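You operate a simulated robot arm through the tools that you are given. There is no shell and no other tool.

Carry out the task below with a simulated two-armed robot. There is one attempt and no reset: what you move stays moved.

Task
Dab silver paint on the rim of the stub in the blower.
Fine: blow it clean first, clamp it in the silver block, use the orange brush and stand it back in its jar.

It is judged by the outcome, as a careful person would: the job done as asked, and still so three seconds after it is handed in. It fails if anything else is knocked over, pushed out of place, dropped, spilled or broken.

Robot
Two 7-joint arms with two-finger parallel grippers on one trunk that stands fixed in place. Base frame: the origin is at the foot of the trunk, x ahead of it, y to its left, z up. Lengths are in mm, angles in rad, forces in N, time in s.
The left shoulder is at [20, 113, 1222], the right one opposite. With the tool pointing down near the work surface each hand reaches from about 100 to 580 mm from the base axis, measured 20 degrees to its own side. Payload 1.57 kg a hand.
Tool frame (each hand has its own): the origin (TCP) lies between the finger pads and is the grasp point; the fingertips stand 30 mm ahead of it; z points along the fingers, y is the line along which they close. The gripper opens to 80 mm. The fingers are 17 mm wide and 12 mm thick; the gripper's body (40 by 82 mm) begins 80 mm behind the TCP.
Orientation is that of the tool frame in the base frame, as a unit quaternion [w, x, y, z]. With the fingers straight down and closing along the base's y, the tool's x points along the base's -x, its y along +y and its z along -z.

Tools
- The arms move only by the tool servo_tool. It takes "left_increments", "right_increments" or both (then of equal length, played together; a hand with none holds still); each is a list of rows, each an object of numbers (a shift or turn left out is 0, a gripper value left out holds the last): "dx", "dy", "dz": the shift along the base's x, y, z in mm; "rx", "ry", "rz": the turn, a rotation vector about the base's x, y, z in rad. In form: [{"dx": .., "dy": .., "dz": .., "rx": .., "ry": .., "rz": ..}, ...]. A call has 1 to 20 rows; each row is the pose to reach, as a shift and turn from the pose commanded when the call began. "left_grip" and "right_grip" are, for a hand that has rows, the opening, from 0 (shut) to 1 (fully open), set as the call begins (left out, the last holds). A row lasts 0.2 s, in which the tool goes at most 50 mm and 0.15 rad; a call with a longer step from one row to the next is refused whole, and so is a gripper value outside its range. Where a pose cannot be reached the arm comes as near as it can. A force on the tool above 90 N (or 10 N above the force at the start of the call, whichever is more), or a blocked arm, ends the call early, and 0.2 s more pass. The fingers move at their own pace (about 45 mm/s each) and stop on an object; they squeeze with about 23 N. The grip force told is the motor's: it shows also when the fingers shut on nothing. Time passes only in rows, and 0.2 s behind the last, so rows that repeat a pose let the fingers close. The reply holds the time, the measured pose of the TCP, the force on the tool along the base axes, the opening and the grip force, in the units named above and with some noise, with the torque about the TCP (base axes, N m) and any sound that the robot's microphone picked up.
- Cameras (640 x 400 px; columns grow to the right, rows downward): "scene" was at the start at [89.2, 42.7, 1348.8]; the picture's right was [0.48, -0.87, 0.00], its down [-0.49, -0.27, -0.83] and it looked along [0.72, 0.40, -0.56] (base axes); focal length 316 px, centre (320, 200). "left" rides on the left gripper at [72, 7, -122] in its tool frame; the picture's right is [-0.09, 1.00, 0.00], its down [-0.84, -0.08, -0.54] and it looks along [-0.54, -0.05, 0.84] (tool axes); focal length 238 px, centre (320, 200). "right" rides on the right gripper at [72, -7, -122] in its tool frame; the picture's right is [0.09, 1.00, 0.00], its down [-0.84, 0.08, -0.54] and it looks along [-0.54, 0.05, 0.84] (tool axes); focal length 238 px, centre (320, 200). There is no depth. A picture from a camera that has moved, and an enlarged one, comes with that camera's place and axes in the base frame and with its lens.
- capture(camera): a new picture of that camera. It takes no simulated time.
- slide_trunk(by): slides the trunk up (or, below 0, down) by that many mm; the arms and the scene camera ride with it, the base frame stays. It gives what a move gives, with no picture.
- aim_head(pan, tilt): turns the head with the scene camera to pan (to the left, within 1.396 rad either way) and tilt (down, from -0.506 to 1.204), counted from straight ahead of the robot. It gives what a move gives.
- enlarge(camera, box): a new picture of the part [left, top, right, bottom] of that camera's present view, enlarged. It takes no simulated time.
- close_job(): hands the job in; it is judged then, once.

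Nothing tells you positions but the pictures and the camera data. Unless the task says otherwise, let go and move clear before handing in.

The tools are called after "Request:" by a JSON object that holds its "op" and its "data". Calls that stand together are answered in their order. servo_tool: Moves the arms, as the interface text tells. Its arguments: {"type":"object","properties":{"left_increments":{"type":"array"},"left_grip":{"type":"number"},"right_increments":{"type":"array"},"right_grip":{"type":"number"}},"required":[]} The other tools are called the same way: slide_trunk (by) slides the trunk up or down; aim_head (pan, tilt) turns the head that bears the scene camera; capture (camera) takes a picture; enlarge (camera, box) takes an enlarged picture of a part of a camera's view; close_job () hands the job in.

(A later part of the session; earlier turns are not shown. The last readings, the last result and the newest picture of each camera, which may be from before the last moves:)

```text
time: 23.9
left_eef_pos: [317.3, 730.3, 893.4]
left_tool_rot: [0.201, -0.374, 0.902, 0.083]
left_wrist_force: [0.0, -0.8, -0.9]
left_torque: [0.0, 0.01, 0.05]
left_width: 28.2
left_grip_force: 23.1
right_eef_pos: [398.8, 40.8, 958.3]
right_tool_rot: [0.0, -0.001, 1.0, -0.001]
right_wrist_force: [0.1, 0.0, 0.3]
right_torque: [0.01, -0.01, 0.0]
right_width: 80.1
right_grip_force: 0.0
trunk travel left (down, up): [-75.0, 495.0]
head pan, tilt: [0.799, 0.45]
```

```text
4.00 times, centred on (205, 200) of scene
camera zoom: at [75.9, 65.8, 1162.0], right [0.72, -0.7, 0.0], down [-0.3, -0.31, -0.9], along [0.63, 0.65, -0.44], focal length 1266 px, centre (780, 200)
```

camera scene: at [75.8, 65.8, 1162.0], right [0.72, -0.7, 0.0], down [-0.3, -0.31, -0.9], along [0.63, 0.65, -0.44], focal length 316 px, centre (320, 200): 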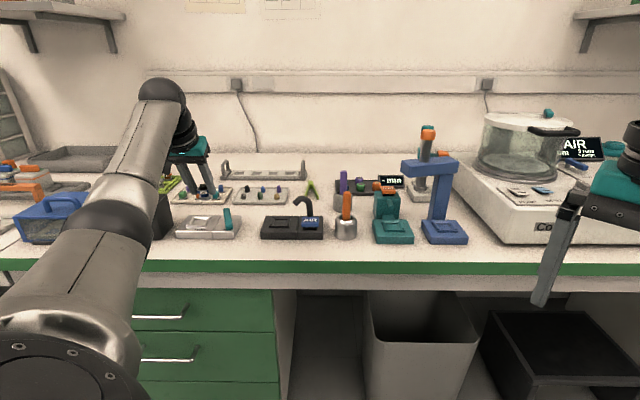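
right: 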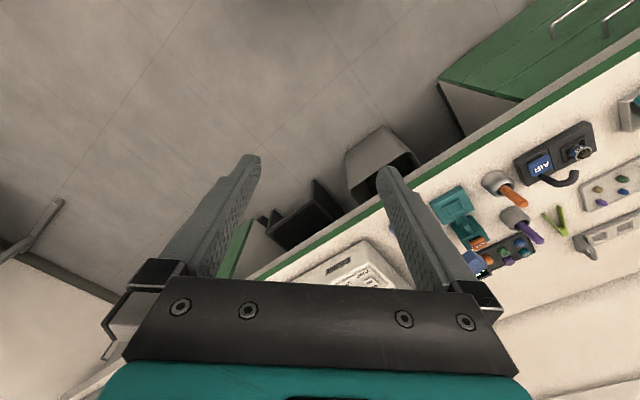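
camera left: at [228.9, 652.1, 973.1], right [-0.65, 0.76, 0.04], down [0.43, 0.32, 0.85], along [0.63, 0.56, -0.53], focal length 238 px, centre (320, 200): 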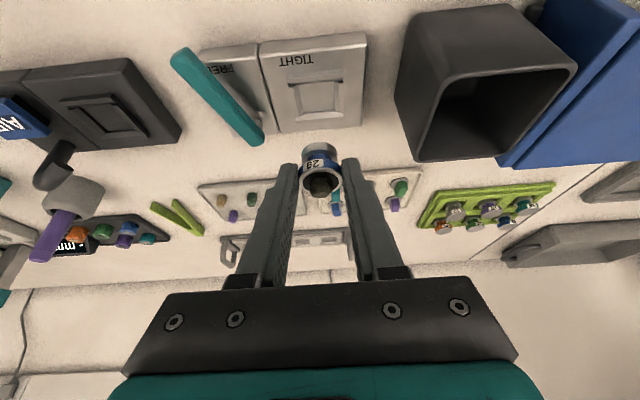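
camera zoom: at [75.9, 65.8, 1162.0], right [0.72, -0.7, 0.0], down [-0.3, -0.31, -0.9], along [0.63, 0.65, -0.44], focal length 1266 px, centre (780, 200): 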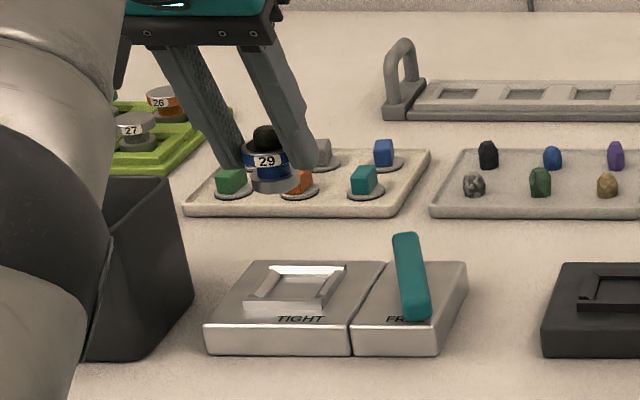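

Request:
{"op": "servo_tool", "data": {"left_increments": [{"dx": 1, "dy": 1, "dz": -15}, {"dx": 1, "dy": 3, "dz": -30}, {"dx": 1, "dy": 3, "dz": -43}, {"dx": 1, "dy": 3, "dz": -43}]}}

Request:
{"op": "enlarge", "data": {"camera": "left", "box": [240, 90, 400, 190]}}

Request:
{"op": "capture", "data": {"camera": "left"}}

Request:
{"op": "enlarge", "data": {"camera": "scene", "box": [155, 150, 255, 250]}}

```text
time: 24.9
left_eef_pos: [317.9, 732.1, 850.2]
left_tool_rot: [0.2, -0.375, 0.901, 0.083]
left_wrist_force: [0.4, -0.5, 0.0]
left_torque: [-0.03, 0.01, -0.02]
left_width: 28.8
left_grip_force: 22.9
right_eef_pos: [398.9, 40.3, 959.3]
right_tool_rot: [0.0, -0.001, 1.0, 0.0]
right_wrist_force: [0.2, 0.2, 0.1]
right_torque: [-0.03, 0.0, 0.04]
right_width: 80.2
right_grip_force: 0.1
trunk travel left (down, up): [-75.0, 495.0]
head pan, tilt: [0.799, 0.45]
```

```text
4.00 times, centred on (320, 140) of left
camera zoom: at [229.1, 654.4, 929.6], right [-0.65, 0.76, 0.04], down [0.43, 0.32, 0.85], along [0.63, 0.56, -0.53], focal length 953 px, centre (320, 440)
```

zoom: 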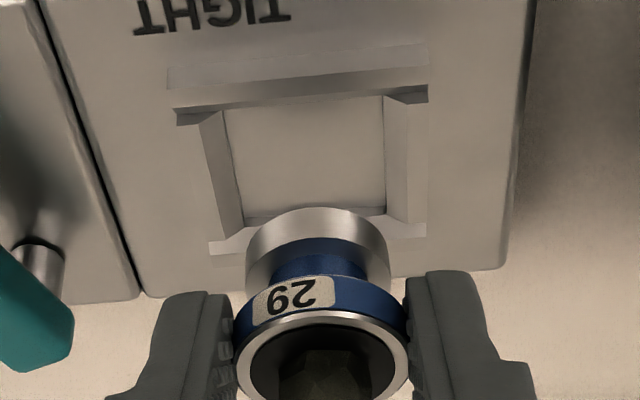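

```text
taken
camera left: at [229.1, 654.4, 929.6], right [-0.65, 0.76, 0.04], down [0.43, 0.32, 0.85], along [0.63, 0.56, -0.53], focal length 238 px, centre (320, 200)
```

left: 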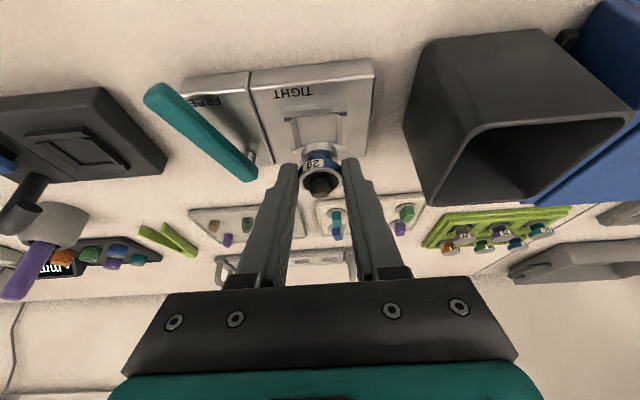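

```text
4.00 times, centred on (205, 200) of scene
camera zoom: at [75.9, 65.8, 1162.0], right [0.72, -0.7, 0.0], down [-0.3, -0.31, -0.9], along [0.63, 0.65, -0.44], focal length 1266 px, centre (780, 200)
```

zoom: 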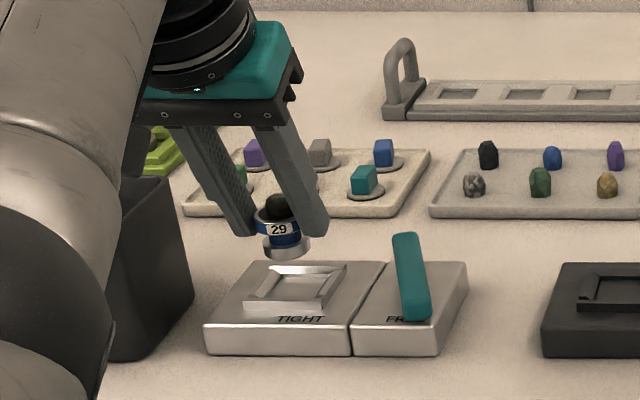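

The silver nest appears almost exactly where the blower nest did in the same tool pose, at the same height, about 1 mm further out. I'll lower the stub in gently.

Request:
{"op": "servo_tool", "data": {"left_increments": [{"dx": 0.7, "dy": 0.7, "dz": -8}, {"dx": 0.7, "dy": 0.7, "dz": -15}, {"dx": 0.7, "dy": 0.7, "dz": -20}, {"dx": 0.7, "dy": 0.7, "dz": -20}]}}

Request:
{"op": "enlarge", "data": {"camera": "left", "box": [240, 90, 400, 190]}}

Request:
{"op": "enlarge", "data": {"camera": "scene", "box": [165, 180, 245, 240]}}

```text
time: 25.9
left_eef_pos: [317.2, 733.7, 829.1]
left_tool_rot: [0.201, -0.375, 0.901, 0.084]
left_wrist_force: [-0.2, -0.2, 0.1]
left_torque: [-0.04, -0.04, -0.02]
left_width: 28.4
left_grip_force: 22.3
right_eef_pos: [398.6, 40.4, 958.9]
right_tool_rot: [0.001, -0.001, 1.0, 0.0]
right_wrist_force: [-0.9, 0.3, 0.6]
right_torque: [0.05, 0.04, -0.02]
right_width: 79.9
right_grip_force: 0.1
trunk travel left (down, up): [-75.0, 495.0]
head pan, tilt: [0.799, 0.45]
```

```text
4.00 times, centred on (320, 140) of left
camera zoom: at [229.9, 655.4, 909.4], right [-0.65, 0.76, 0.04], down [0.43, 0.32, 0.85], along [0.63, 0.56, -0.53], focal length 953 px, centre (320, 440)
```

zoom: 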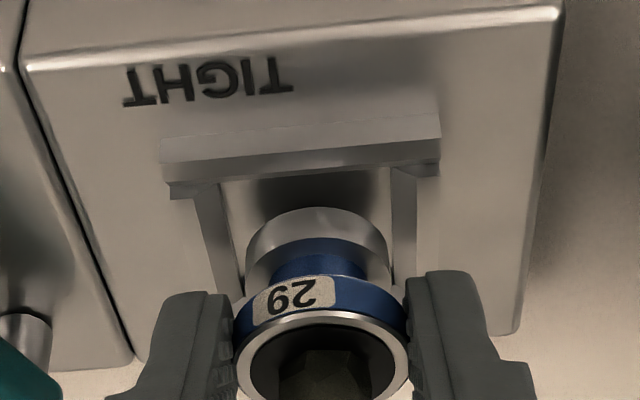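

```text
6.67 times, centred on (205, 210) of scene
camera zoom: at [75.9, 65.8, 1162.0], right [0.72, -0.7, 0.0], down [-0.3, -0.31, -0.9], along [0.63, 0.65, -0.44], focal length 2110 px, centre (1087, 133)
```

zoom: 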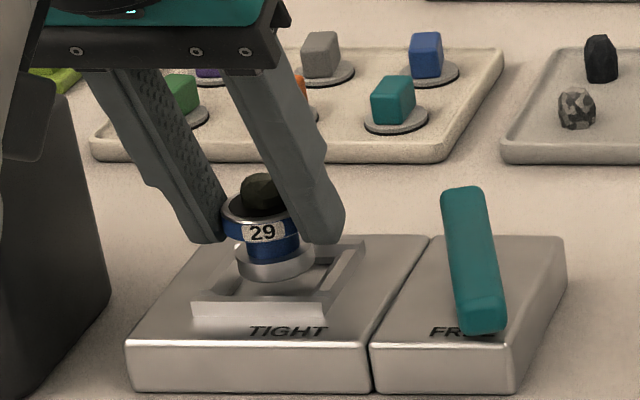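

Request:
{"op": "servo_tool", "data": {"left_increments": [{"dz": -2}, {"dz": -4}, {"dz": -5}, {"dz": -5}]}}

Request:
{"op": "enlarge", "data": {"camera": "left", "box": [240, 90, 400, 190]}}

Request:
{"op": "enlarge", "data": {"camera": "scene", "box": [165, 180, 245, 240]}}

```text
time: 26.9
left_eef_pos: [318.2, 734.0, 824.8]
left_tool_rot: [0.201, -0.374, 0.902, 0.083]
left_wrist_force: [0.5, 0.2, 0.0]
left_torque: [-0.01, 0.0, 0.02]
left_width: 28.5
left_grip_force: 22.7
right_eef_pos: [399.9, 42.2, 957.8]
right_tool_rot: [0.0, -0.001, 1.0, 0.001]
right_wrist_force: [0.4, 0.0, -0.5]
right_torque: [-0.02, -0.01, 0.02]
right_width: 80.2
right_grip_force: 0.1
trunk travel left (down, up): [-75.0, 495.0]
head pan, tilt: [0.799, 0.45]
```

```text
4.00 times, centred on (320, 140) of left
camera zoom: at [229.9, 655.4, 904.1], right [-0.65, 0.76, 0.04], down [0.43, 0.32, 0.85], along [0.63, 0.56, -0.53], focal length 953 px, centre (320, 440)
```

zoom: 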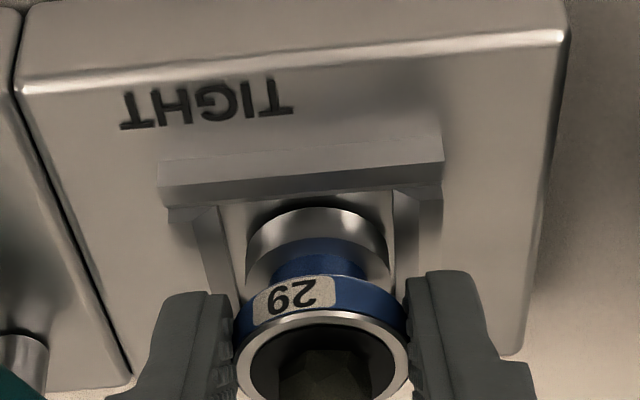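

```text
6.67 times, centred on (205, 210) of scene
camera zoom: at [75.9, 65.8, 1162.0], right [0.72, -0.7, 0.0], down [-0.3, -0.31, -0.9], along [0.63, 0.65, -0.44], focal length 2110 px, centre (1087, 133)
```

zoom: 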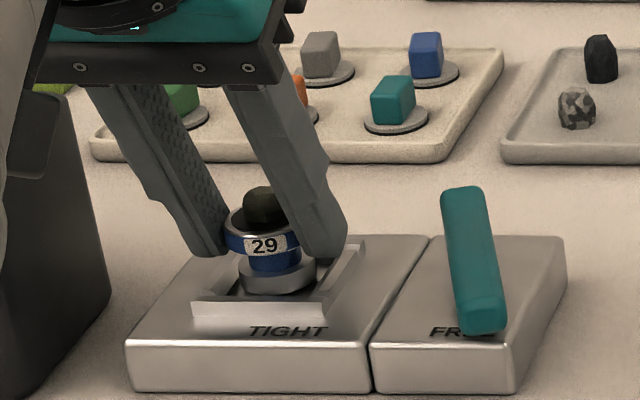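

Request:
{"op": "servo_tool", "data": {"left_increments": [{"dz": -0.7}, {"dz": -1.4}, {"dz": -2}, {"dz": -2}]}}

Request:
{"op": "enlarge", "data": {"camera": "left", "box": [240, 90, 400, 190]}}

```text
time: 27.9
left_eef_pos: [318.3, 733.6, 822.6]
left_tool_rot: [0.201, -0.374, 0.901, 0.083]
left_wrist_force: [0.1, -0.2, -0.1]
left_torque: [-0.01, -0.02, -0.03]
left_width: 28.5
left_grip_force: 23.4
right_eef_pos: [398.6, 40.4, 959.4]
right_tool_rot: [0.0, -0.002, 1.0, 0.001]
right_wrist_force: [0.3, -0.9, 0.2]
right_torque: [0.01, -0.01, -0.01]
right_width: 79.7
right_grip_force: 0.1
trunk travel left (down, up): [-75.0, 495.0]
head pan, tilt: [0.799, 0.45]
```

```text
4.00 times, centred on (320, 140) of left
camera zoom: at [230.1, 655.4, 902.6], right [-0.65, 0.76, 0.04], down [0.43, 0.32, 0.85], along [0.63, 0.56, -0.53], focal length 953 px, centre (320, 440)
```

zoom: 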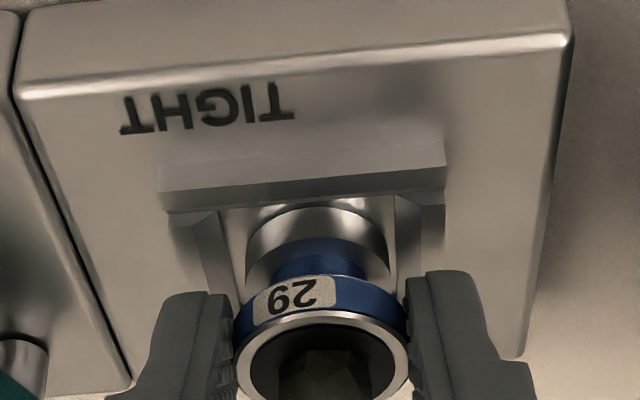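

Request:
{"op": "servo_tool", "data": {"left_increments": [{"dz": -0.5}, {"dz": -1}, {"dz": -1.4}, {"dz": -1.4}]}}

```text
time: 28.9
left_eef_pos: [317.9, 733.7, 822.8]
left_tool_rot: [0.201, -0.375, 0.901, 0.083]
left_wrist_force: [0.1, -2.2, 6.1]
left_torque: [-0.01, -0.04, -0.01]
left_width: 28.4
left_grip_force: 23.5
right_eef_pos: [398.9, 39.8, 959.1]
right_tool_rot: [0.001, -0.001, 1.0, 0.0]
right_wrist_force: [-0.5, -0.1, 0.1]
right_torque: [0.03, -0.04, 0.01]
right_width: 79.7
right_grip_force: 0.0
trunk travel left (down, up): [-75.0, 495.0]
head pan, tilt: [0.799, 0.45]
```

Request:
{"op": "enlarge", "data": {"camera": "left", "box": [240, 90, 400, 190]}}

Request:
{"op": "enlarge", "data": {"camera": "scene", "box": [165, 180, 245, 240]}}

```text
4.00 times, centred on (320, 140) of left
camera zoom: at [229.9, 655.4, 902.3], right [-0.65, 0.76, 0.04], down [0.43, 0.32, 0.85], along [0.63, 0.56, -0.53], focal length 953 px, centre (320, 440)
```

zoom: 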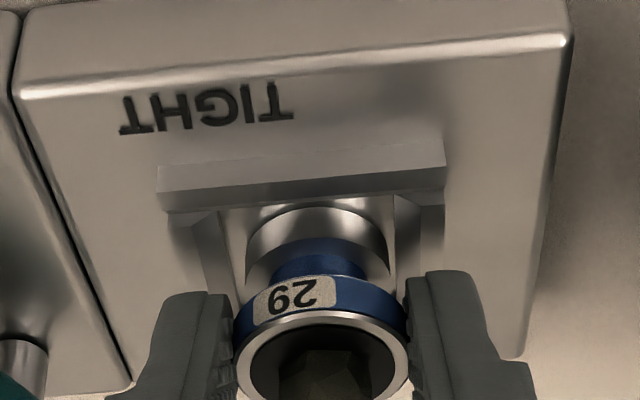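

```text
6.67 times, centred on (205, 210) of scene
camera zoom: at [75.7, 65.1, 1162.1], right [0.72, -0.7, 0.0], down [-0.3, -0.31, -0.9], along [0.63, 0.65, -0.43], focal length 2110 px, centre (1087, 133)
```

zoom: 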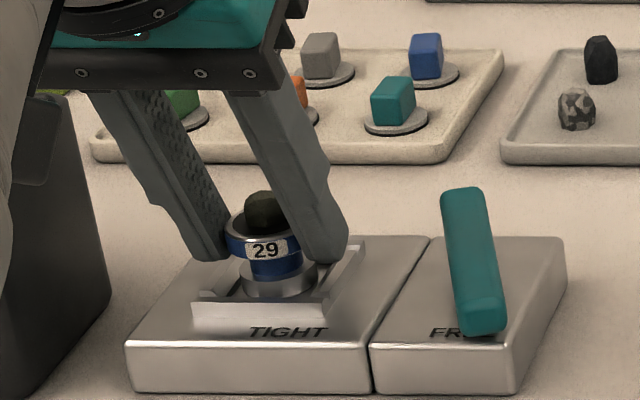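

The stub touches down at the same height as in the blower. I'll open the gripper slightly to release it and see how it sits.

Request:
{"op": "servo_tool", "data": {"left_increments": [{"dz": 0.8}, {"dz": 0.8}, {"dz": 0.8}, {"dz": 0.8}], "left_grip": 0.56}}

Request:
{"op": "enlarge", "data": {"camera": "left", "box": [240, 90, 400, 190]}}

Request:
{"op": "enlarge", "data": {"camera": "scene", "box": [165, 180, 245, 240]}}

```text
time: 29.9
left_eef_pos: [318.2, 733.7, 822.6]
left_tool_rot: [0.201, -0.373, 0.902, 0.083]
left_wrist_force: [0.6, -0.3, -0.2]
left_torque: [0.02, 0.02, 0.01]
left_width: 44.9
left_grip_force: 0.1
right_eef_pos: [398.9, 40.7, 958.9]
right_tool_rot: [-0.001, -0.002, 1.0, 0.0]
right_wrist_force: [0.5, 0.1, 0.0]
right_torque: [0.05, 0.01, -0.01]
right_width: 80.1
right_grip_force: 0.0
trunk travel left (down, up): [-75.0, 495.0]
head pan, tilt: [0.799, 0.45]
```

```text
4.00 times, centred on (320, 140) of left
camera zoom: at [230.4, 655.5, 902.0], right [-0.65, 0.76, 0.04], down [0.43, 0.32, 0.85], along [0.63, 0.56, -0.53], focal length 953 px, centre (320, 440)
```

zoom: 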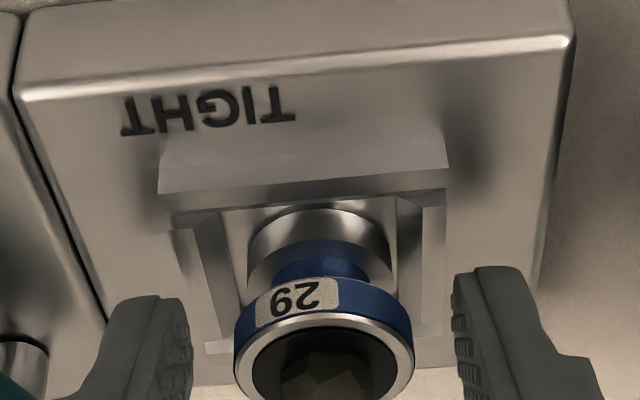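

```text
6.67 times, centred on (205, 210) of scene
camera zoom: at [75.8, 65.7, 1162.0], right [0.72, -0.7, 0.0], down [-0.3, -0.31, -0.9], along [0.63, 0.65, -0.44], focal length 2110 px, centre (1087, 133)
```

zoom: 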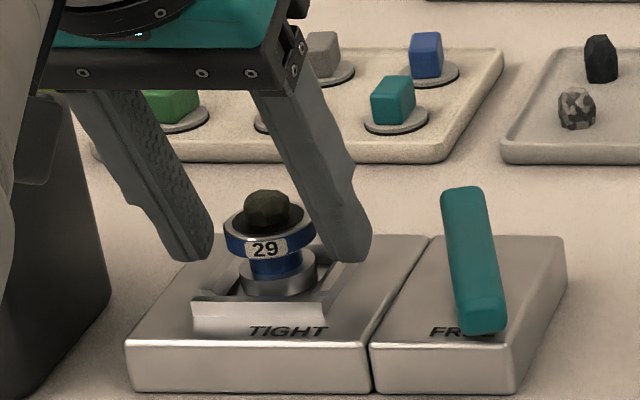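

The stub stands upright in the silver nest. I'll back straight out, shut the fingers, and come down on the right side of the lever's free end to swing it toward TIGHT.

Request:
{"op": "servo_tool", "data": {"left_increments": [{"dz": 15}, {"dz": 35}, {"dz": 60}, {"dz": 75}, {"dx": 15, "dy": -25, "dz": 75}, {"dx": 30, "dy": -55, "dz": 70}, {"dx": 45, "dy": -80, "dz": 60}, {"dx": 56, "dy": -100, "dz": 54}, {"dx": 56, "dy": -100, "dz": 54}]}}

Request:
{"op": "servo_tool", "data": {"left_increments": [{"dz": 0}, {"dz": 0}, {"dz": 0}, {"dz": 0}], "left_grip": 0}}

Request:
{"op": "capture", "data": {"camera": "left"}}

Request:
{"op": "enlarge", "data": {"camera": "scene", "box": [155, 150, 305, 250]}}

```text
time: 31.9
left_eef_pos: [374.7, 632.8, 876.9]
left_tool_rot: [0.2, -0.374, 0.902, 0.083]
left_wrist_force: [-0.3, 0.4, -0.8]
left_torque: [0.0, -0.03, -0.03]
left_width: 44.8
left_grip_force: 0.1
right_eef_pos: [399.0, 39.9, 959.1]
right_tool_rot: [0.001, 0.0, 1.0, -0.001]
right_wrist_force: [0.5, -1.2, -1.0]
right_torque: [0.01, 0.0, 0.01]
right_width: 80.2
right_grip_force: 0.1
trunk travel left (down, up): [-75.0, 495.0]
head pan, tilt: [0.799, 0.45]
```

```text
time: 33.0
left_eef_pos: [373.4, 634.2, 876.8]
left_tool_rot: [0.201, -0.375, 0.901, 0.083]
left_wrist_force: [-0.3, -0.1, 0.8]
left_torque: [0.0, -0.01, 0.0]
left_width: 0.1
left_grip_force: 20.5
right_eef_pos: [399.3, 40.1, 959.2]
right_tool_rot: [0.0, -0.001, 1.0, 0.0]
right_wrist_force: [-0.4, -1.0, 0.2]
right_torque: [-0.03, -0.04, -0.01]
right_width: 79.9
right_grip_force: 0.1
trunk travel left (down, up): [-75.0, 495.0]
head pan, tilt: [0.799, 0.45]
```

```text
taken
camera left: at [286.8, 555.4, 956.4], right [-0.65, 0.76, 0.04], down [0.43, 0.32, 0.85], along [0.63, 0.56, -0.53], focal length 238 px, centre (320, 200)
```

left: 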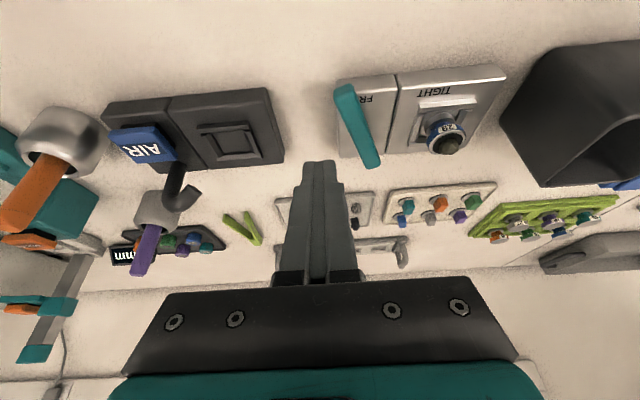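

```text
4.00 times, centred on (230, 200) of scene
camera zoom: at [75.9, 65.7, 1162.0], right [0.72, -0.7, 0.0], down [-0.3, -0.31, -0.9], along [0.63, 0.65, -0.44], focal length 1266 px, centre (680, 200)
```

zoom: 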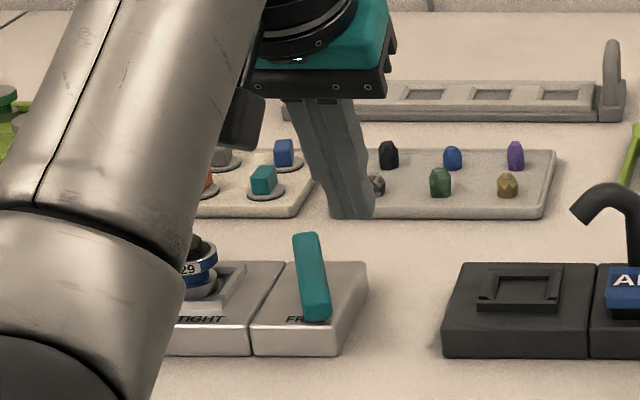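

Request:
{"op": "servo_tool", "data": {"left_increments": [{"dz": -20}, {"dz": -40}, {"dz": -52}, {"dz": -58}, {"dz": -58}]}}

Request:
{"op": "capture", "data": {"camera": "left"}}

Request:
{"op": "enlarge", "data": {"camera": "scene", "box": [205, 180, 285, 240]}}

```text
time: 34.1
left_eef_pos: [374.3, 633.7, 818.4]
left_tool_rot: [0.2, -0.374, 0.902, 0.083]
left_wrist_force: [-0.2, 0.1, 0.3]
left_torque: [0.03, -0.03, 0.01]
left_width: 0.3
left_grip_force: 20.8
right_eef_pos: [398.3, 41.1, 959.9]
right_tool_rot: [0.0, 0.0, 1.0, 0.0]
right_wrist_force: [0.6, -0.2, 0.6]
right_torque: [-0.03, -0.03, -0.02]
right_width: 79.9
right_grip_force: 0.0
trunk travel left (down, up): [-75.0, 495.0]
head pan, tilt: [0.799, 0.45]
```

```text
taken
camera left: at [286.9, 555.7, 898.4], right [-0.65, 0.76, 0.04], down [0.43, 0.32, 0.85], along [0.63, 0.56, -0.53], focal length 238 px, centre (320, 200)
```

left: 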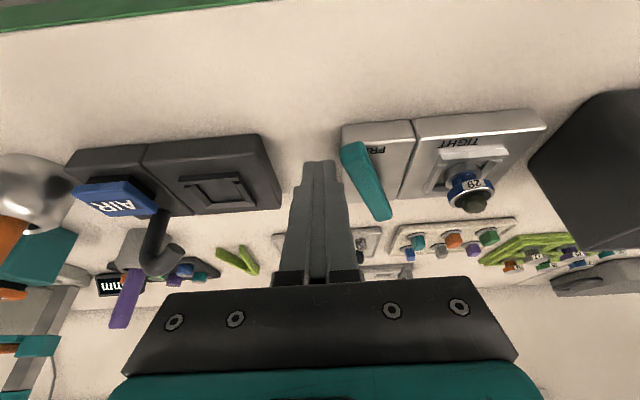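

```text
6.67 times, centred on (245, 210) of scene
camera zoom: at [75.9, 65.7, 1162.0], right [0.72, -0.7, 0.0], down [-0.3, -0.31, -0.9], along [0.63, 0.65, -0.44], focal length 2110 px, centre (820, 133)
```

zoom: 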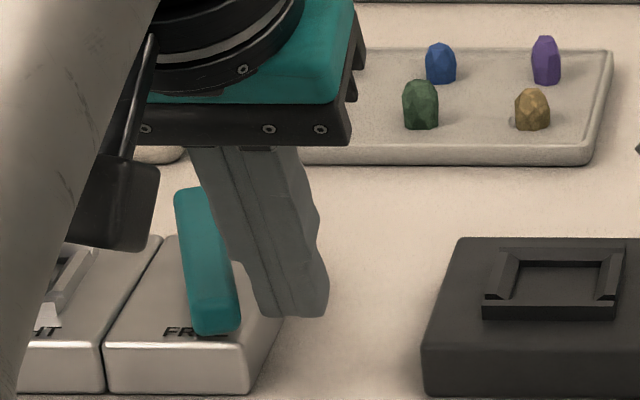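

Request:
{"op": "servo_tool", "data": {"left_increments": [{"dx": -3, "dy": 2.5}, {"dx": -6.7, "dy": 5.2}, {"dx": -11.5, "dy": 6.2}, {"dx": -16.1, "dy": 7.1}, {"dx": -21, "dy": 9}, {"dx": -26.2, "dy": 10.9}]}}

Request:
{"op": "capture", "data": {"camera": "left"}}

Request:
{"op": "enlarge", "data": {"camera": "scene", "box": [205, 180, 285, 240]}}

```text
time: 35.5
left_eef_pos: [347.9, 643.9, 819.5]
left_tool_rot: [0.2, -0.374, 0.902, 0.083]
left_wrist_force: [-0.8, -0.3, -0.2]
left_torque: [-0.01, 0.02, -0.01]
left_width: 0.2
left_grip_force: 21.4
right_eef_pos: [399.7, 39.8, 958.7]
right_tool_rot: [0.0, -0.001, 1.0, 0.0]
right_wrist_force: [-0.2, 0.7, 0.4]
right_torque: [-0.01, 0.01, 0.02]
right_width: 79.7
right_grip_force: 0.1
trunk travel left (down, up): [-75.0, 495.0]
head pan, tilt: [0.799, 0.45]
```

```text
taken
camera left: at [260.1, 565.9, 898.1], right [-0.65, 0.76, 0.04], down [0.43, 0.32, 0.85], along [0.63, 0.56, -0.53], focal length 238 px, centre (320, 200)
```

left: 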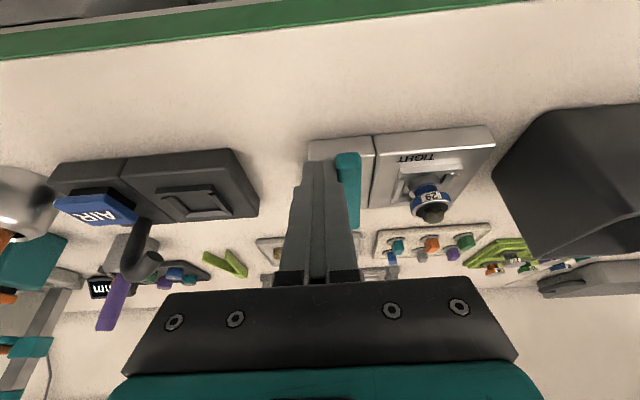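

```text
6.67 times, centred on (245, 210) of scene
camera zoom: at [75.9, 65.7, 1162.0], right [0.72, -0.7, 0.0], down [-0.3, -0.31, -0.9], along [0.63, 0.65, -0.44], focal length 2110 px, centre (820, 133)
```

zoom: 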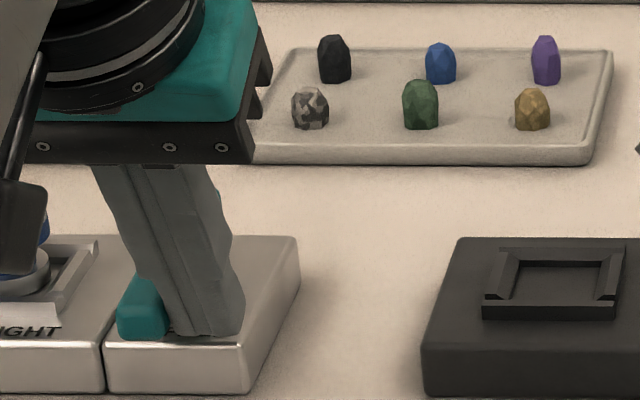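

The lever moves freely with the push and is now pointing straight forward. I'll continue along the arc toward TIGHT.

Request:
{"op": "servo_tool", "data": {"left_increments": [{"dx": -4.6, "dy": 2.7}, {"dx": -9.2, "dy": 5.5}, {"dx": -13.2, "dy": 9}, {"dx": -17.1, "dy": 12.5}, {"dx": -20.6, "dy": 16.6}, {"dx": -23.9, "dy": 20.8}]}}

Request:
{"op": "capture", "data": {"camera": "left"}}

```text
time: 37.0
left_eef_pos: [328.1, 661.7, 817.4]
left_tool_rot: [0.202, -0.371, 0.903, 0.079]
left_wrist_force: [14.3, -19.7, 2.0]
left_torque: [-0.47, -0.32, -0.46]
left_width: 0.1
left_grip_force: 21.3
right_eef_pos: [400.3, 39.1, 957.5]
right_tool_rot: [0.0, 0.0, 1.0, 0.001]
right_wrist_force: [-0.2, -0.3, -0.1]
right_torque: [0.0, 0.0, -0.01]
right_width: 80.3
right_grip_force: 0.0
trunk travel left (down, up): [-75.0, 495.0]
head pan, tilt: [0.799, 0.45]
```

```text
taken
camera left: at [239.1, 583.9, 898.0], right [-0.64, 0.77, 0.03], down [0.43, 0.32, 0.85], along [0.64, 0.55, -0.53], focal length 238 px, centre (320, 200)
```

left: 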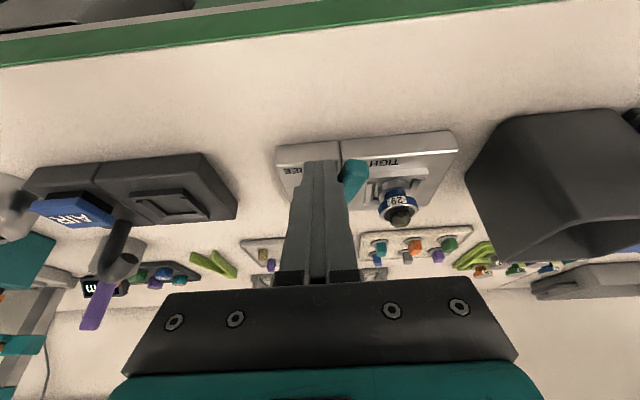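

Request:
{"op": "enlarge", "data": {"camera": "left", "box": [250, 110, 480, 250]}}

Request:
{"op": "enlarge", "data": {"camera": "scene", "box": [165, 180, 265, 250]}}

```text
2.78 times, centred on (365, 180) of left
camera zoom: at [239.1, 583.9, 898.0], right [-0.64, 0.77, 0.03], down [0.43, 0.32, 0.85], along [0.64, 0.55, -0.53], focal length 663 px, centre (195, 256)
```

zoom: 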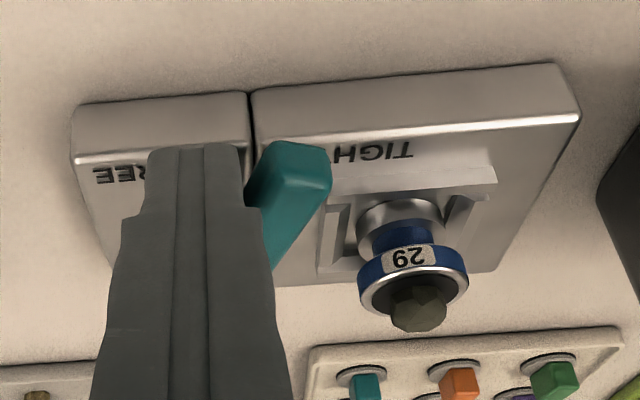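

```text
5.71 times, centred on (215, 215) of scene
camera zoom: at [77.1, 63.9, 1162.0], right [0.72, -0.7, 0.0], down [-0.3, -0.31, -0.9], along [0.63, 0.65, -0.43], focal length 1809 px, centre (920, 114)
```

zoom: 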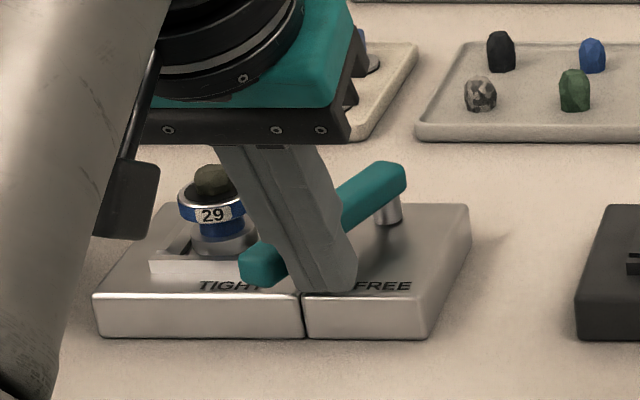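

Request:
{"op": "servo_tool", "data": {"left_increments": [{"dx": -1.5, "dy": 2.5}, {"dx": -3, "dy": 4.6}, {"dx": -3, "dy": 4.6}]}}

Request:
{"op": "enlarge", "data": {"camera": "scene", "box": [165, 180, 265, 250]}}

```text
time: 37.8
left_eef_pos: [326.6, 662.4, 817.7]
left_tool_rot: [0.204, -0.369, 0.904, 0.073]
left_wrist_force: [22.9, -37.1, 2.9]
left_torque: [-0.86, -0.57, -0.72]
left_width: 0.3
left_grip_force: 21.1
right_eef_pos: [399.9, 37.2, 958.4]
right_tool_rot: [-0.001, -0.001, 1.0, 0.001]
right_wrist_force: [0.3, -0.1, 1.0]
right_torque: [0.02, -0.01, 0.01]
right_width: 80.1
right_grip_force: 0.0
trunk travel left (down, up): [-75.0, 495.0]
head pan, tilt: [0.799, 0.45]
```

```text
5.71 times, centred on (215, 215) of scene
camera zoom: at [77.7, 62.1, 1162.1], right [0.72, -0.7, 0.0], down [-0.3, -0.31, -0.9], along [0.63, 0.65, -0.43], focal length 1809 px, centre (920, 114)
```

zoom: 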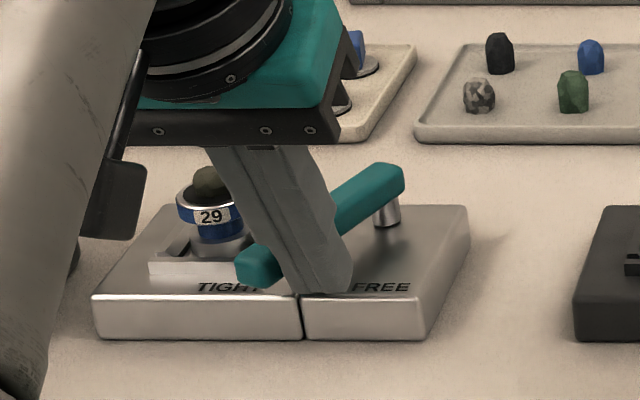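

The force rises steeply with almost no motion, so the lever seems to be at its stop. I'll back away and see whether it stays.

Request:
{"op": "servo_tool", "data": {"left_increments": [{"dx": 6, "dy": -7}, {"dx": 14, "dy": -16}, {"dx": 22, "dy": -24}, {"dx": 22, "dy": -24, "dz": 25}, {"dx": 22, "dy": -24, "dz": 60}, {"dx": 22, "dy": -24, "dz": 80}, {"dx": 22, "dy": -24, "dz": 80}]}}

Request:
{"op": "capture", "data": {"camera": "left"}}

Request:
{"op": "enlarge", "data": {"camera": "scene", "box": [165, 180, 265, 250]}}

Request:
{"op": "enlarge", "data": {"camera": "left", "box": [320, 60, 520, 190]}}

```text
time: 39.4
left_eef_pos: [342.4, 646.8, 899.0]
left_tool_rot: [0.201, -0.374, 0.902, 0.084]
left_wrist_force: [0.2, 0.4, 0.7]
left_torque: [-0.02, 0.01, -0.03]
left_width: 0.2
left_grip_force: 21.1
right_eef_pos: [398.2, 40.7, 959.1]
right_tool_rot: [0.0, -0.001, 1.0, 0.0]
right_wrist_force: [0.6, 0.6, 0.7]
right_torque: [-0.03, 0.01, 0.01]
right_width: 80.1
right_grip_force: 0.1
trunk travel left (down, up): [-75.0, 495.0]
head pan, tilt: [0.799, 0.45]
```

```text
taken
camera left: at [254.5, 568.1, 978.2], right [-0.65, 0.76, 0.04], down [0.43, 0.32, 0.85], along [0.63, 0.56, -0.53], focal length 238 px, centre (320, 200)
```

left: 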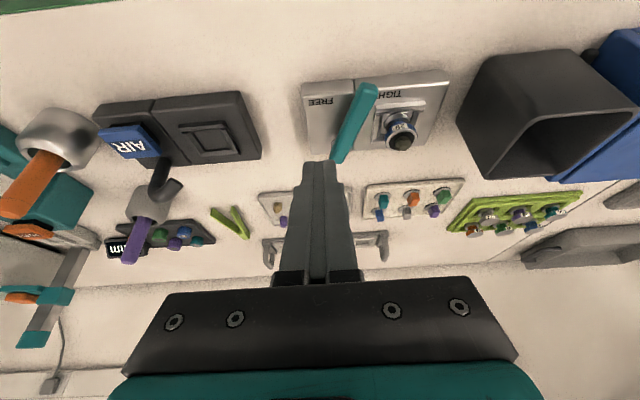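

```text
5.71 times, centred on (215, 215) of scene
camera zoom: at [75.9, 65.7, 1162.0], right [0.72, -0.7, 0.0], down [-0.3, -0.31, -0.9], along [0.63, 0.65, -0.44], focal length 1809 px, centre (920, 114)
```

zoom: 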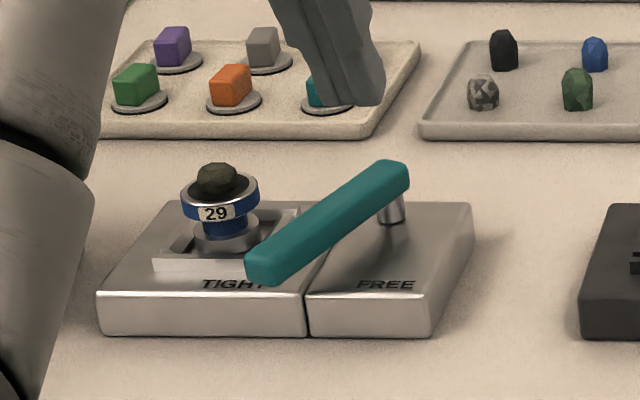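

```text
3.08 times, centred on (420, 125) of left
camera zoom: at [254.5, 568.1, 978.2], right [-0.65, 0.76, 0.04], down [0.43, 0.32, 0.85], along [0.63, 0.56, -0.53], focal length 733 px, centre (12, 431)
```

zoom: 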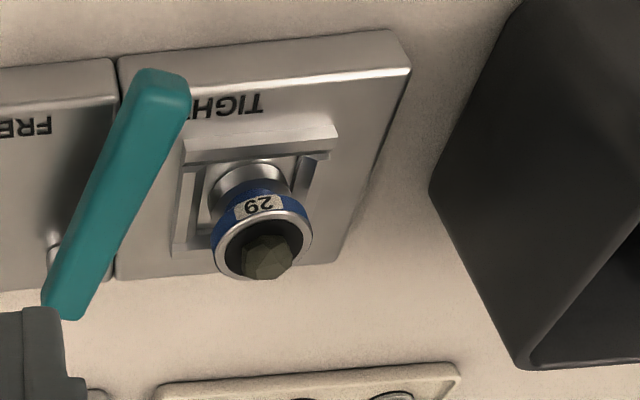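

The lever stays at TIGHT and the stub is upright in the nest. The orange brush stands nearly vertical at about (565, 482), with its handle top at z ≈ 868 and the jar rim at ≈ 798. I'll move above it with the gripper half open.

Request:
{"op": "servo_tool", "data": {"left_increments": [{"dx": 0, "dy": 0, "dz": 25}, {"dx": 25, "dy": -18, "dz": 30}, {"dx": 60, "dy": -44, "dz": 30}, {"dx": 95, "dy": -70, "dz": 30}, {"dx": 130, "dy": -96, "dz": 30}, {"dx": 165, "dy": -122, "dz": 30}, {"dx": 195, "dy": -145, "dz": 30}, {"dx": 215, "dy": -165, "dz": 30}, {"dx": 215, "dy": -172, "dz": 30}, {"dx": 215, "dy": -172, "dz": 30}], "left_grip": 0.5}}

Request:
{"op": "capture", "data": {"camera": "left"}}

Request:
{"op": "enlarge", "data": {"camera": "scene", "box": [290, 130, 410, 250]}}

```text
time: 41.5
left_eef_pos: [559.0, 474.2, 927.6]
left_tool_rot: [0.201, -0.374, 0.902, 0.083]
left_wrist_force: [0.7, 0.1, 0.0]
left_torque: [-0.03, 0.01, 0.03]
left_width: 39.7
left_grip_force: 0.0
right_eef_pos: [397.8, 41.4, 959.5]
right_tool_rot: [0.0, -0.001, 1.0, 0.0]
right_wrist_force: [-0.2, 0.1, -0.6]
right_torque: [0.02, -0.01, 0.0]
right_width: 80.1
right_grip_force: 0.0
trunk travel left (down, up): [-75.0, 495.0]
head pan, tilt: [0.799, 0.45]
```

```text
taken
camera left: at [471.4, 396.3, 1007.5], right [-0.65, 0.76, 0.04], down [0.43, 0.32, 0.85], along [0.63, 0.56, -0.53], focal length 238 px, centre (320, 200)
```

left: 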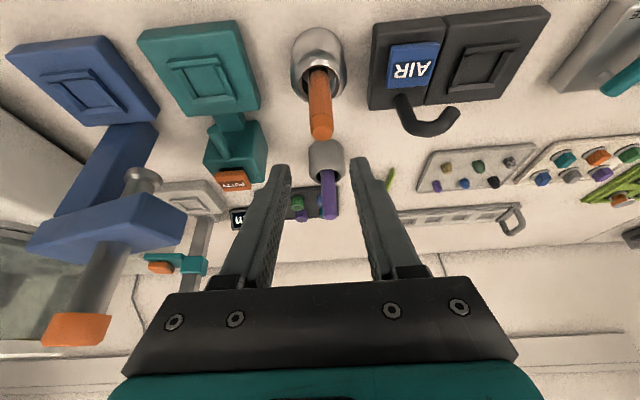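

```text
3.33 times, centred on (350, 190) of scene
camera zoom: at [75.8, 65.7, 1162.0], right [0.72, -0.7, 0.0], down [-0.3, -0.31, -0.9], along [0.63, 0.65, -0.44], focal length 1055 px, centre (220, 233)
```

zoom: 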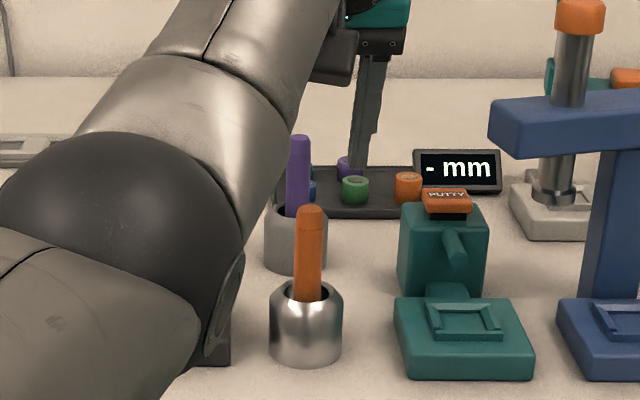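

Request:
{"op": "enlarge", "data": {"camera": "left", "box": [260, 15, 380, 165]}}

```text
2.67 times, centred on (320, 90) of left
camera zoom: at [471.4, 396.3, 1007.5], right [-0.65, 0.76, 0.04], down [0.43, 0.32, 0.85], along [0.63, 0.56, -0.53], focal length 636 px, centre (320, 493)
```

zoom: 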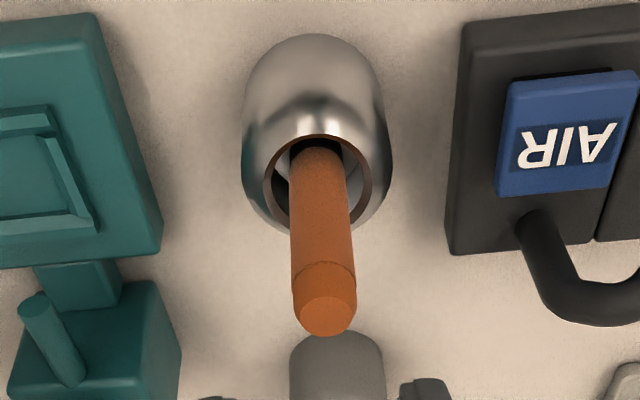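

Request:
{"op": "servo_tool", "data": {"left_increments": [{"dx": 4.5, "dy": 8.6}, {"dx": 4.5, "dy": 8.6, "dz": -15}, {"dx": 4.5, "dy": 8.6, "dz": -35}, {"dx": 4.5, "dy": 8.6, "dz": -50}, {"dx": 4.5, "dy": 8.6, "dz": -50}]}}

Request:
{"op": "capture", "data": {"camera": "left"}}

Request:
{"op": "capture", "data": {"camera": "scene"}}

```text
time: 42.8
left_eef_pos: [562.3, 480.8, 878.9]
left_tool_rot: [0.2, -0.374, 0.902, 0.083]
left_wrist_force: [-0.2, 0.1, -0.1]
left_torque: [0.01, 0.01, 0.01]
left_width: 39.9
left_grip_force: 0.1
right_eef_pos: [398.8, 41.4, 957.6]
right_tool_rot: [0.0, 0.0, 1.0, 0.0]
right_wrist_force: [-0.2, -0.2, -0.2]
right_torque: [0.02, 0.0, 0.04]
right_width: 79.9
right_grip_force: 0.1
trunk travel left (down, up): [-75.0, 495.0]
head pan, tilt: [0.799, 0.45]
```

```text
taken
camera left: at [474.4, 403.7, 958.5], right [-0.65, 0.76, 0.04], down [0.43, 0.32, 0.85], along [0.63, 0.56, -0.53], focal length 238 px, centre (320, 200)
```

left: 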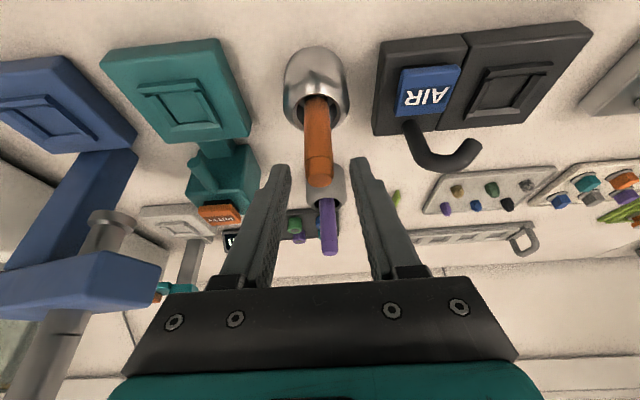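

```text
taken
camera scene: at [75.9, 65.7, 1162.0], right [0.72, -0.7, 0.0], down [-0.3, -0.31, -0.9], along [0.63, 0.65, -0.44], focal length 316 px, centre (320, 200)
```

scene: 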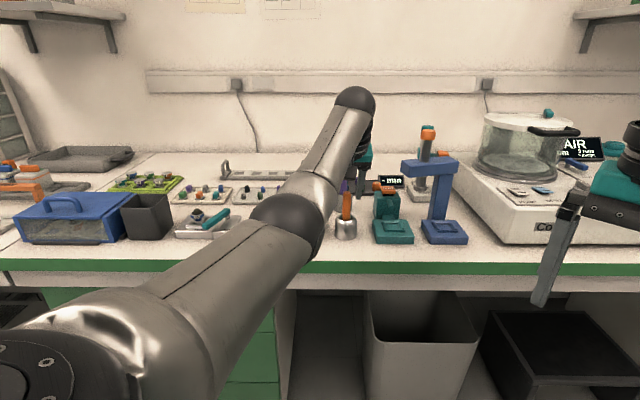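

Request:
{"op": "servo_tool", "data": {"left_increments": [{"dx": 1, "dy": 2, "dz": -12}, {"dx": 1, "dy": 2, "dz": -24}, {"dx": 1, "dy": 2, "dz": -35}, {"dx": 1, "dy": 2, "dz": -35}]}}

Request:
{"op": "capture", "data": {"camera": "left"}}

Request:
{"op": "enlarge", "data": {"camera": "scene", "box": [240, 80, 440, 260]}}

```text
time: 43.8
left_eef_pos: [564.0, 485.1, 842.4]
left_tool_rot: [0.201, -0.374, 0.902, 0.083]
left_wrist_force: [-0.1, 0.2, 0.5]
left_torque: [0.02, 0.0, 0.02]
left_width: 39.9
left_grip_force: 0.1
right_eef_pos: [398.2, 39.9, 959.0]
right_tool_rot: [0.0, -0.001, 1.0, 0.0]
right_wrist_force: [0.6, 0.2, 0.8]
right_torque: [-0.03, 0.02, 0.01]
right_width: 80.0
right_grip_force: 0.1
trunk travel left (down, up): [-75.0, 495.0]
head pan, tilt: [0.799, 0.45]
```

```text
taken
camera left: at [475.9, 407.0, 922.6], right [-0.65, 0.76, 0.04], down [0.43, 0.32, 0.85], along [0.63, 0.56, -0.53], focal length 238 px, centre (320, 200)
```

left: 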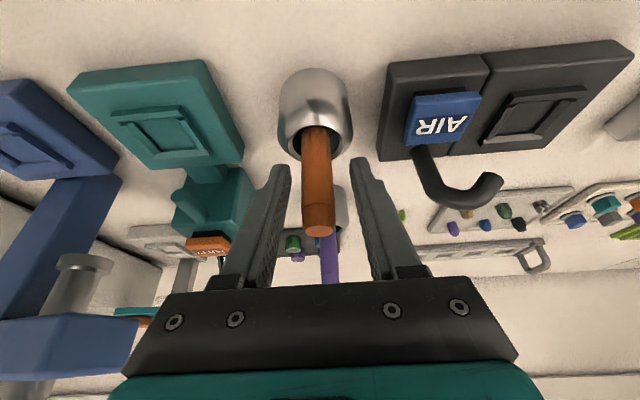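

```text
2.22 times, centred on (340, 170) of scene
camera zoom: at [75.9, 65.7, 1162.0], right [0.72, -0.7, 0.0], down [-0.3, -0.31, -0.9], along [0.63, 0.65, -0.44], focal length 703 px, centre (276, 267)
```

zoom: 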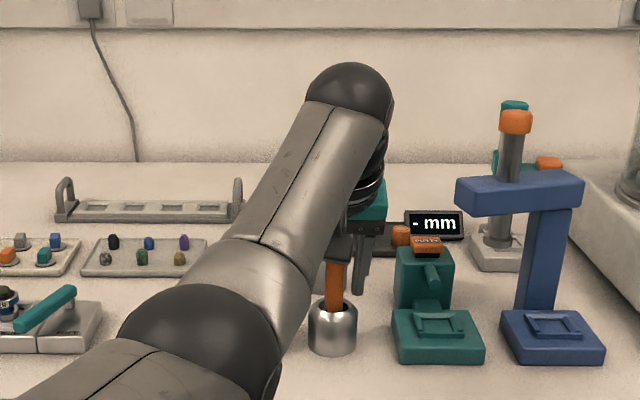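

The handle is centred between the fingers, so I'll close on it.

Request:
{"op": "servo_tool", "data": {"left_increments": [{"dz": 0}, {"dz": 0}, {"dz": 0}, {"dz": 0}, {"dz": 0}], "left_grip": 0}}

Request:
{"op": "servo_tool", "data": {"left_increments": [{"dz": 8}, {"dz": 16}, {"dz": 24}, {"dz": 24}]}}

Request:
{"op": "capture", "data": {"camera": "left"}}

Request:
{"op": "enlarge", "data": {"camera": "scene", "box": [240, 80, 440, 260]}}

```text
time: 45.0
left_eef_pos: [563.1, 485.9, 843.9]
left_tool_rot: [0.201, -0.374, 0.902, 0.083]
left_wrist_force: [0.2, -0.3, 0.1]
left_torque: [-0.02, 0.02, -0.02]
left_width: 16.6
left_grip_force: 22.9
right_eef_pos: [397.8, 40.3, 958.2]
right_tool_rot: [0.0, -0.001, 1.0, 0.0]
right_wrist_force: [0.3, -0.5, -0.4]
right_torque: [0.01, 0.02, -0.01]
right_width: 80.0
right_grip_force: 0.1
trunk travel left (down, up): [-75.0, 495.0]
head pan, tilt: [0.799, 0.45]
```

```text
time: 46.0
left_eef_pos: [563.1, 484.3, 866.8]
left_tool_rot: [0.201, -0.374, 0.902, 0.083]
left_wrist_force: [0.5, 0.7, -1.0]
left_torque: [0.0, 0.05, -0.05]
left_width: 16.4
left_grip_force: 23.0
right_eef_pos: [397.7, 40.6, 959.6]
right_tool_rot: [0.0, -0.001, 1.0, 0.001]
right_wrist_force: [0.2, 0.3, 0.0]
right_torque: [0.03, 0.0, 0.04]
right_width: 80.1
right_grip_force: 0.0
trunk travel left (down, up): [-75.0, 495.0]
head pan, tilt: [0.799, 0.45]
```

```text
taken
camera left: at [475.5, 406.4, 946.8], right [-0.65, 0.76, 0.04], down [0.43, 0.32, 0.85], along [0.63, 0.56, -0.53], focal length 238 px, centre (320, 200)
```

left: 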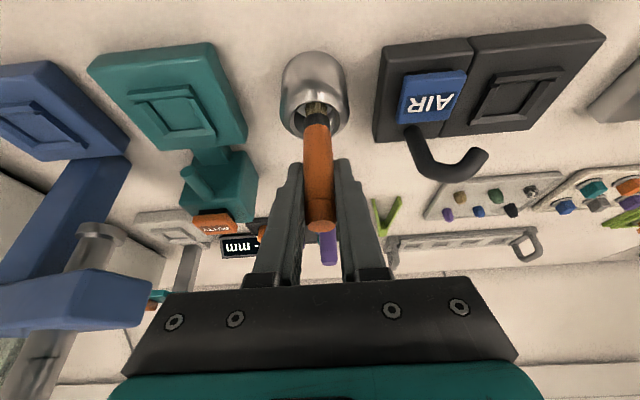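

```text
2.22 times, centred on (340, 170) of scene
camera zoom: at [75.9, 65.7, 1162.0], right [0.72, -0.7, 0.0], down [-0.3, -0.31, -0.9], along [0.63, 0.65, -0.44], focal length 703 px, centre (276, 267)
```

zoom: 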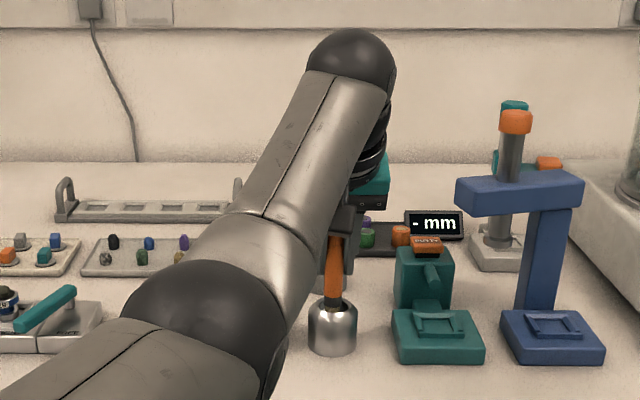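

Request:
{"op": "servo_tool", "data": {"left_increments": [{"dz": 20}, {"dz": 40}, {"dz": 60}, {"dz": 75}, {"dz": 75}]}}

Request:
{"op": "capture", "data": {"camera": "left"}}

Request:
{"op": "enlarge", "data": {"camera": "scene", "box": [280, 130, 400, 250]}}

Request:
{"op": "enlarge", "data": {"camera": "left", "box": [260, 50, 380, 240]}}

```text
time: 47.1
left_eef_pos: [563.2, 483.4, 942.7]
left_tool_rot: [0.2, -0.374, 0.902, 0.083]
left_wrist_force: [-0.2, -0.4, -0.1]
left_torque: [0.0, -0.01, 0.0]
left_width: 17.0
left_grip_force: 23.1
right_eef_pos: [398.2, 41.7, 958.5]
right_tool_rot: [0.0, 0.0, 1.0, 0.0]
right_wrist_force: [-1.1, -0.2, 0.0]
right_torque: [0.03, 0.03, -0.01]
right_width: 80.0
right_grip_force: 0.1
trunk travel left (down, up): [-75.0, 495.0]
head pan, tilt: [0.799, 0.45]
```

```text
taken
camera left: at [474.6, 406.3, 1023.4], right [-0.65, 0.76, 0.04], down [0.43, 0.32, 0.85], along [0.63, 0.56, -0.53], focal length 238 px, centre (320, 200)
```

left: 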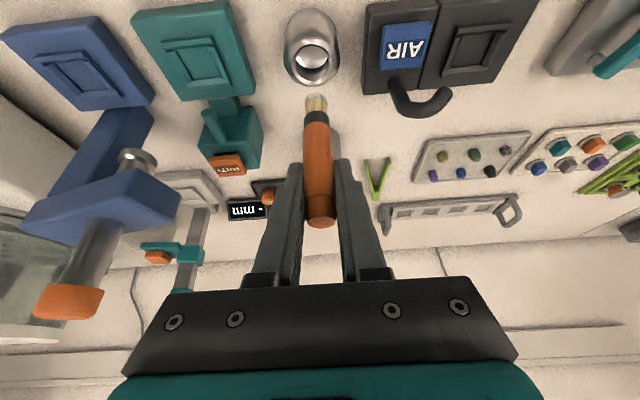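

```text
3.33 times, centred on (340, 190) of scene
camera zoom: at [75.9, 65.7, 1162.0], right [0.72, -0.7, 0.0], down [-0.3, -0.31, -0.9], along [0.63, 0.65, -0.44], focal length 1055 px, centre (253, 233)
```

zoom: 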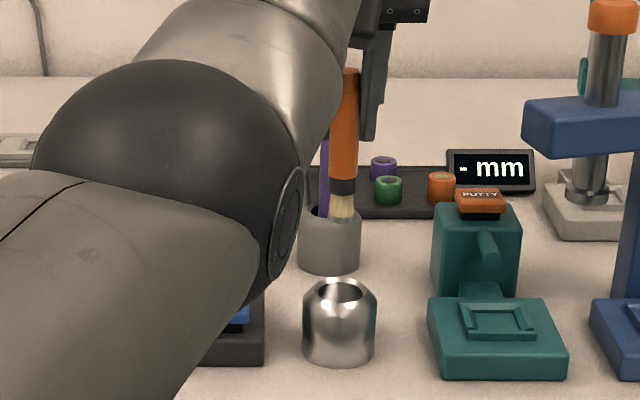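

```text
2.11 times, centred on (320, 145) of left
camera zoom: at [474.6, 406.3, 1023.4], right [-0.65, 0.76, 0.04], down [0.43, 0.32, 0.85], along [0.63, 0.56, -0.53], focal length 502 px, centre (320, 316)
```

zoom: 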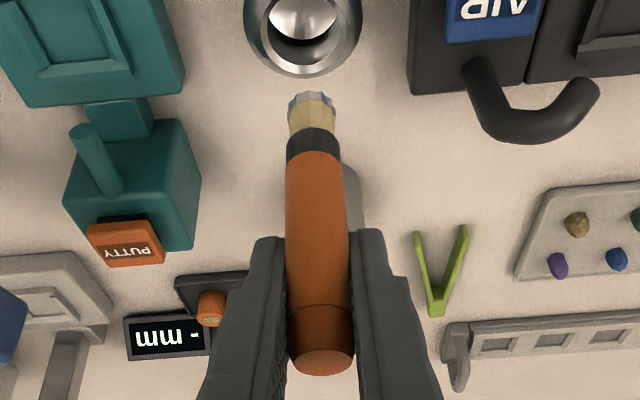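

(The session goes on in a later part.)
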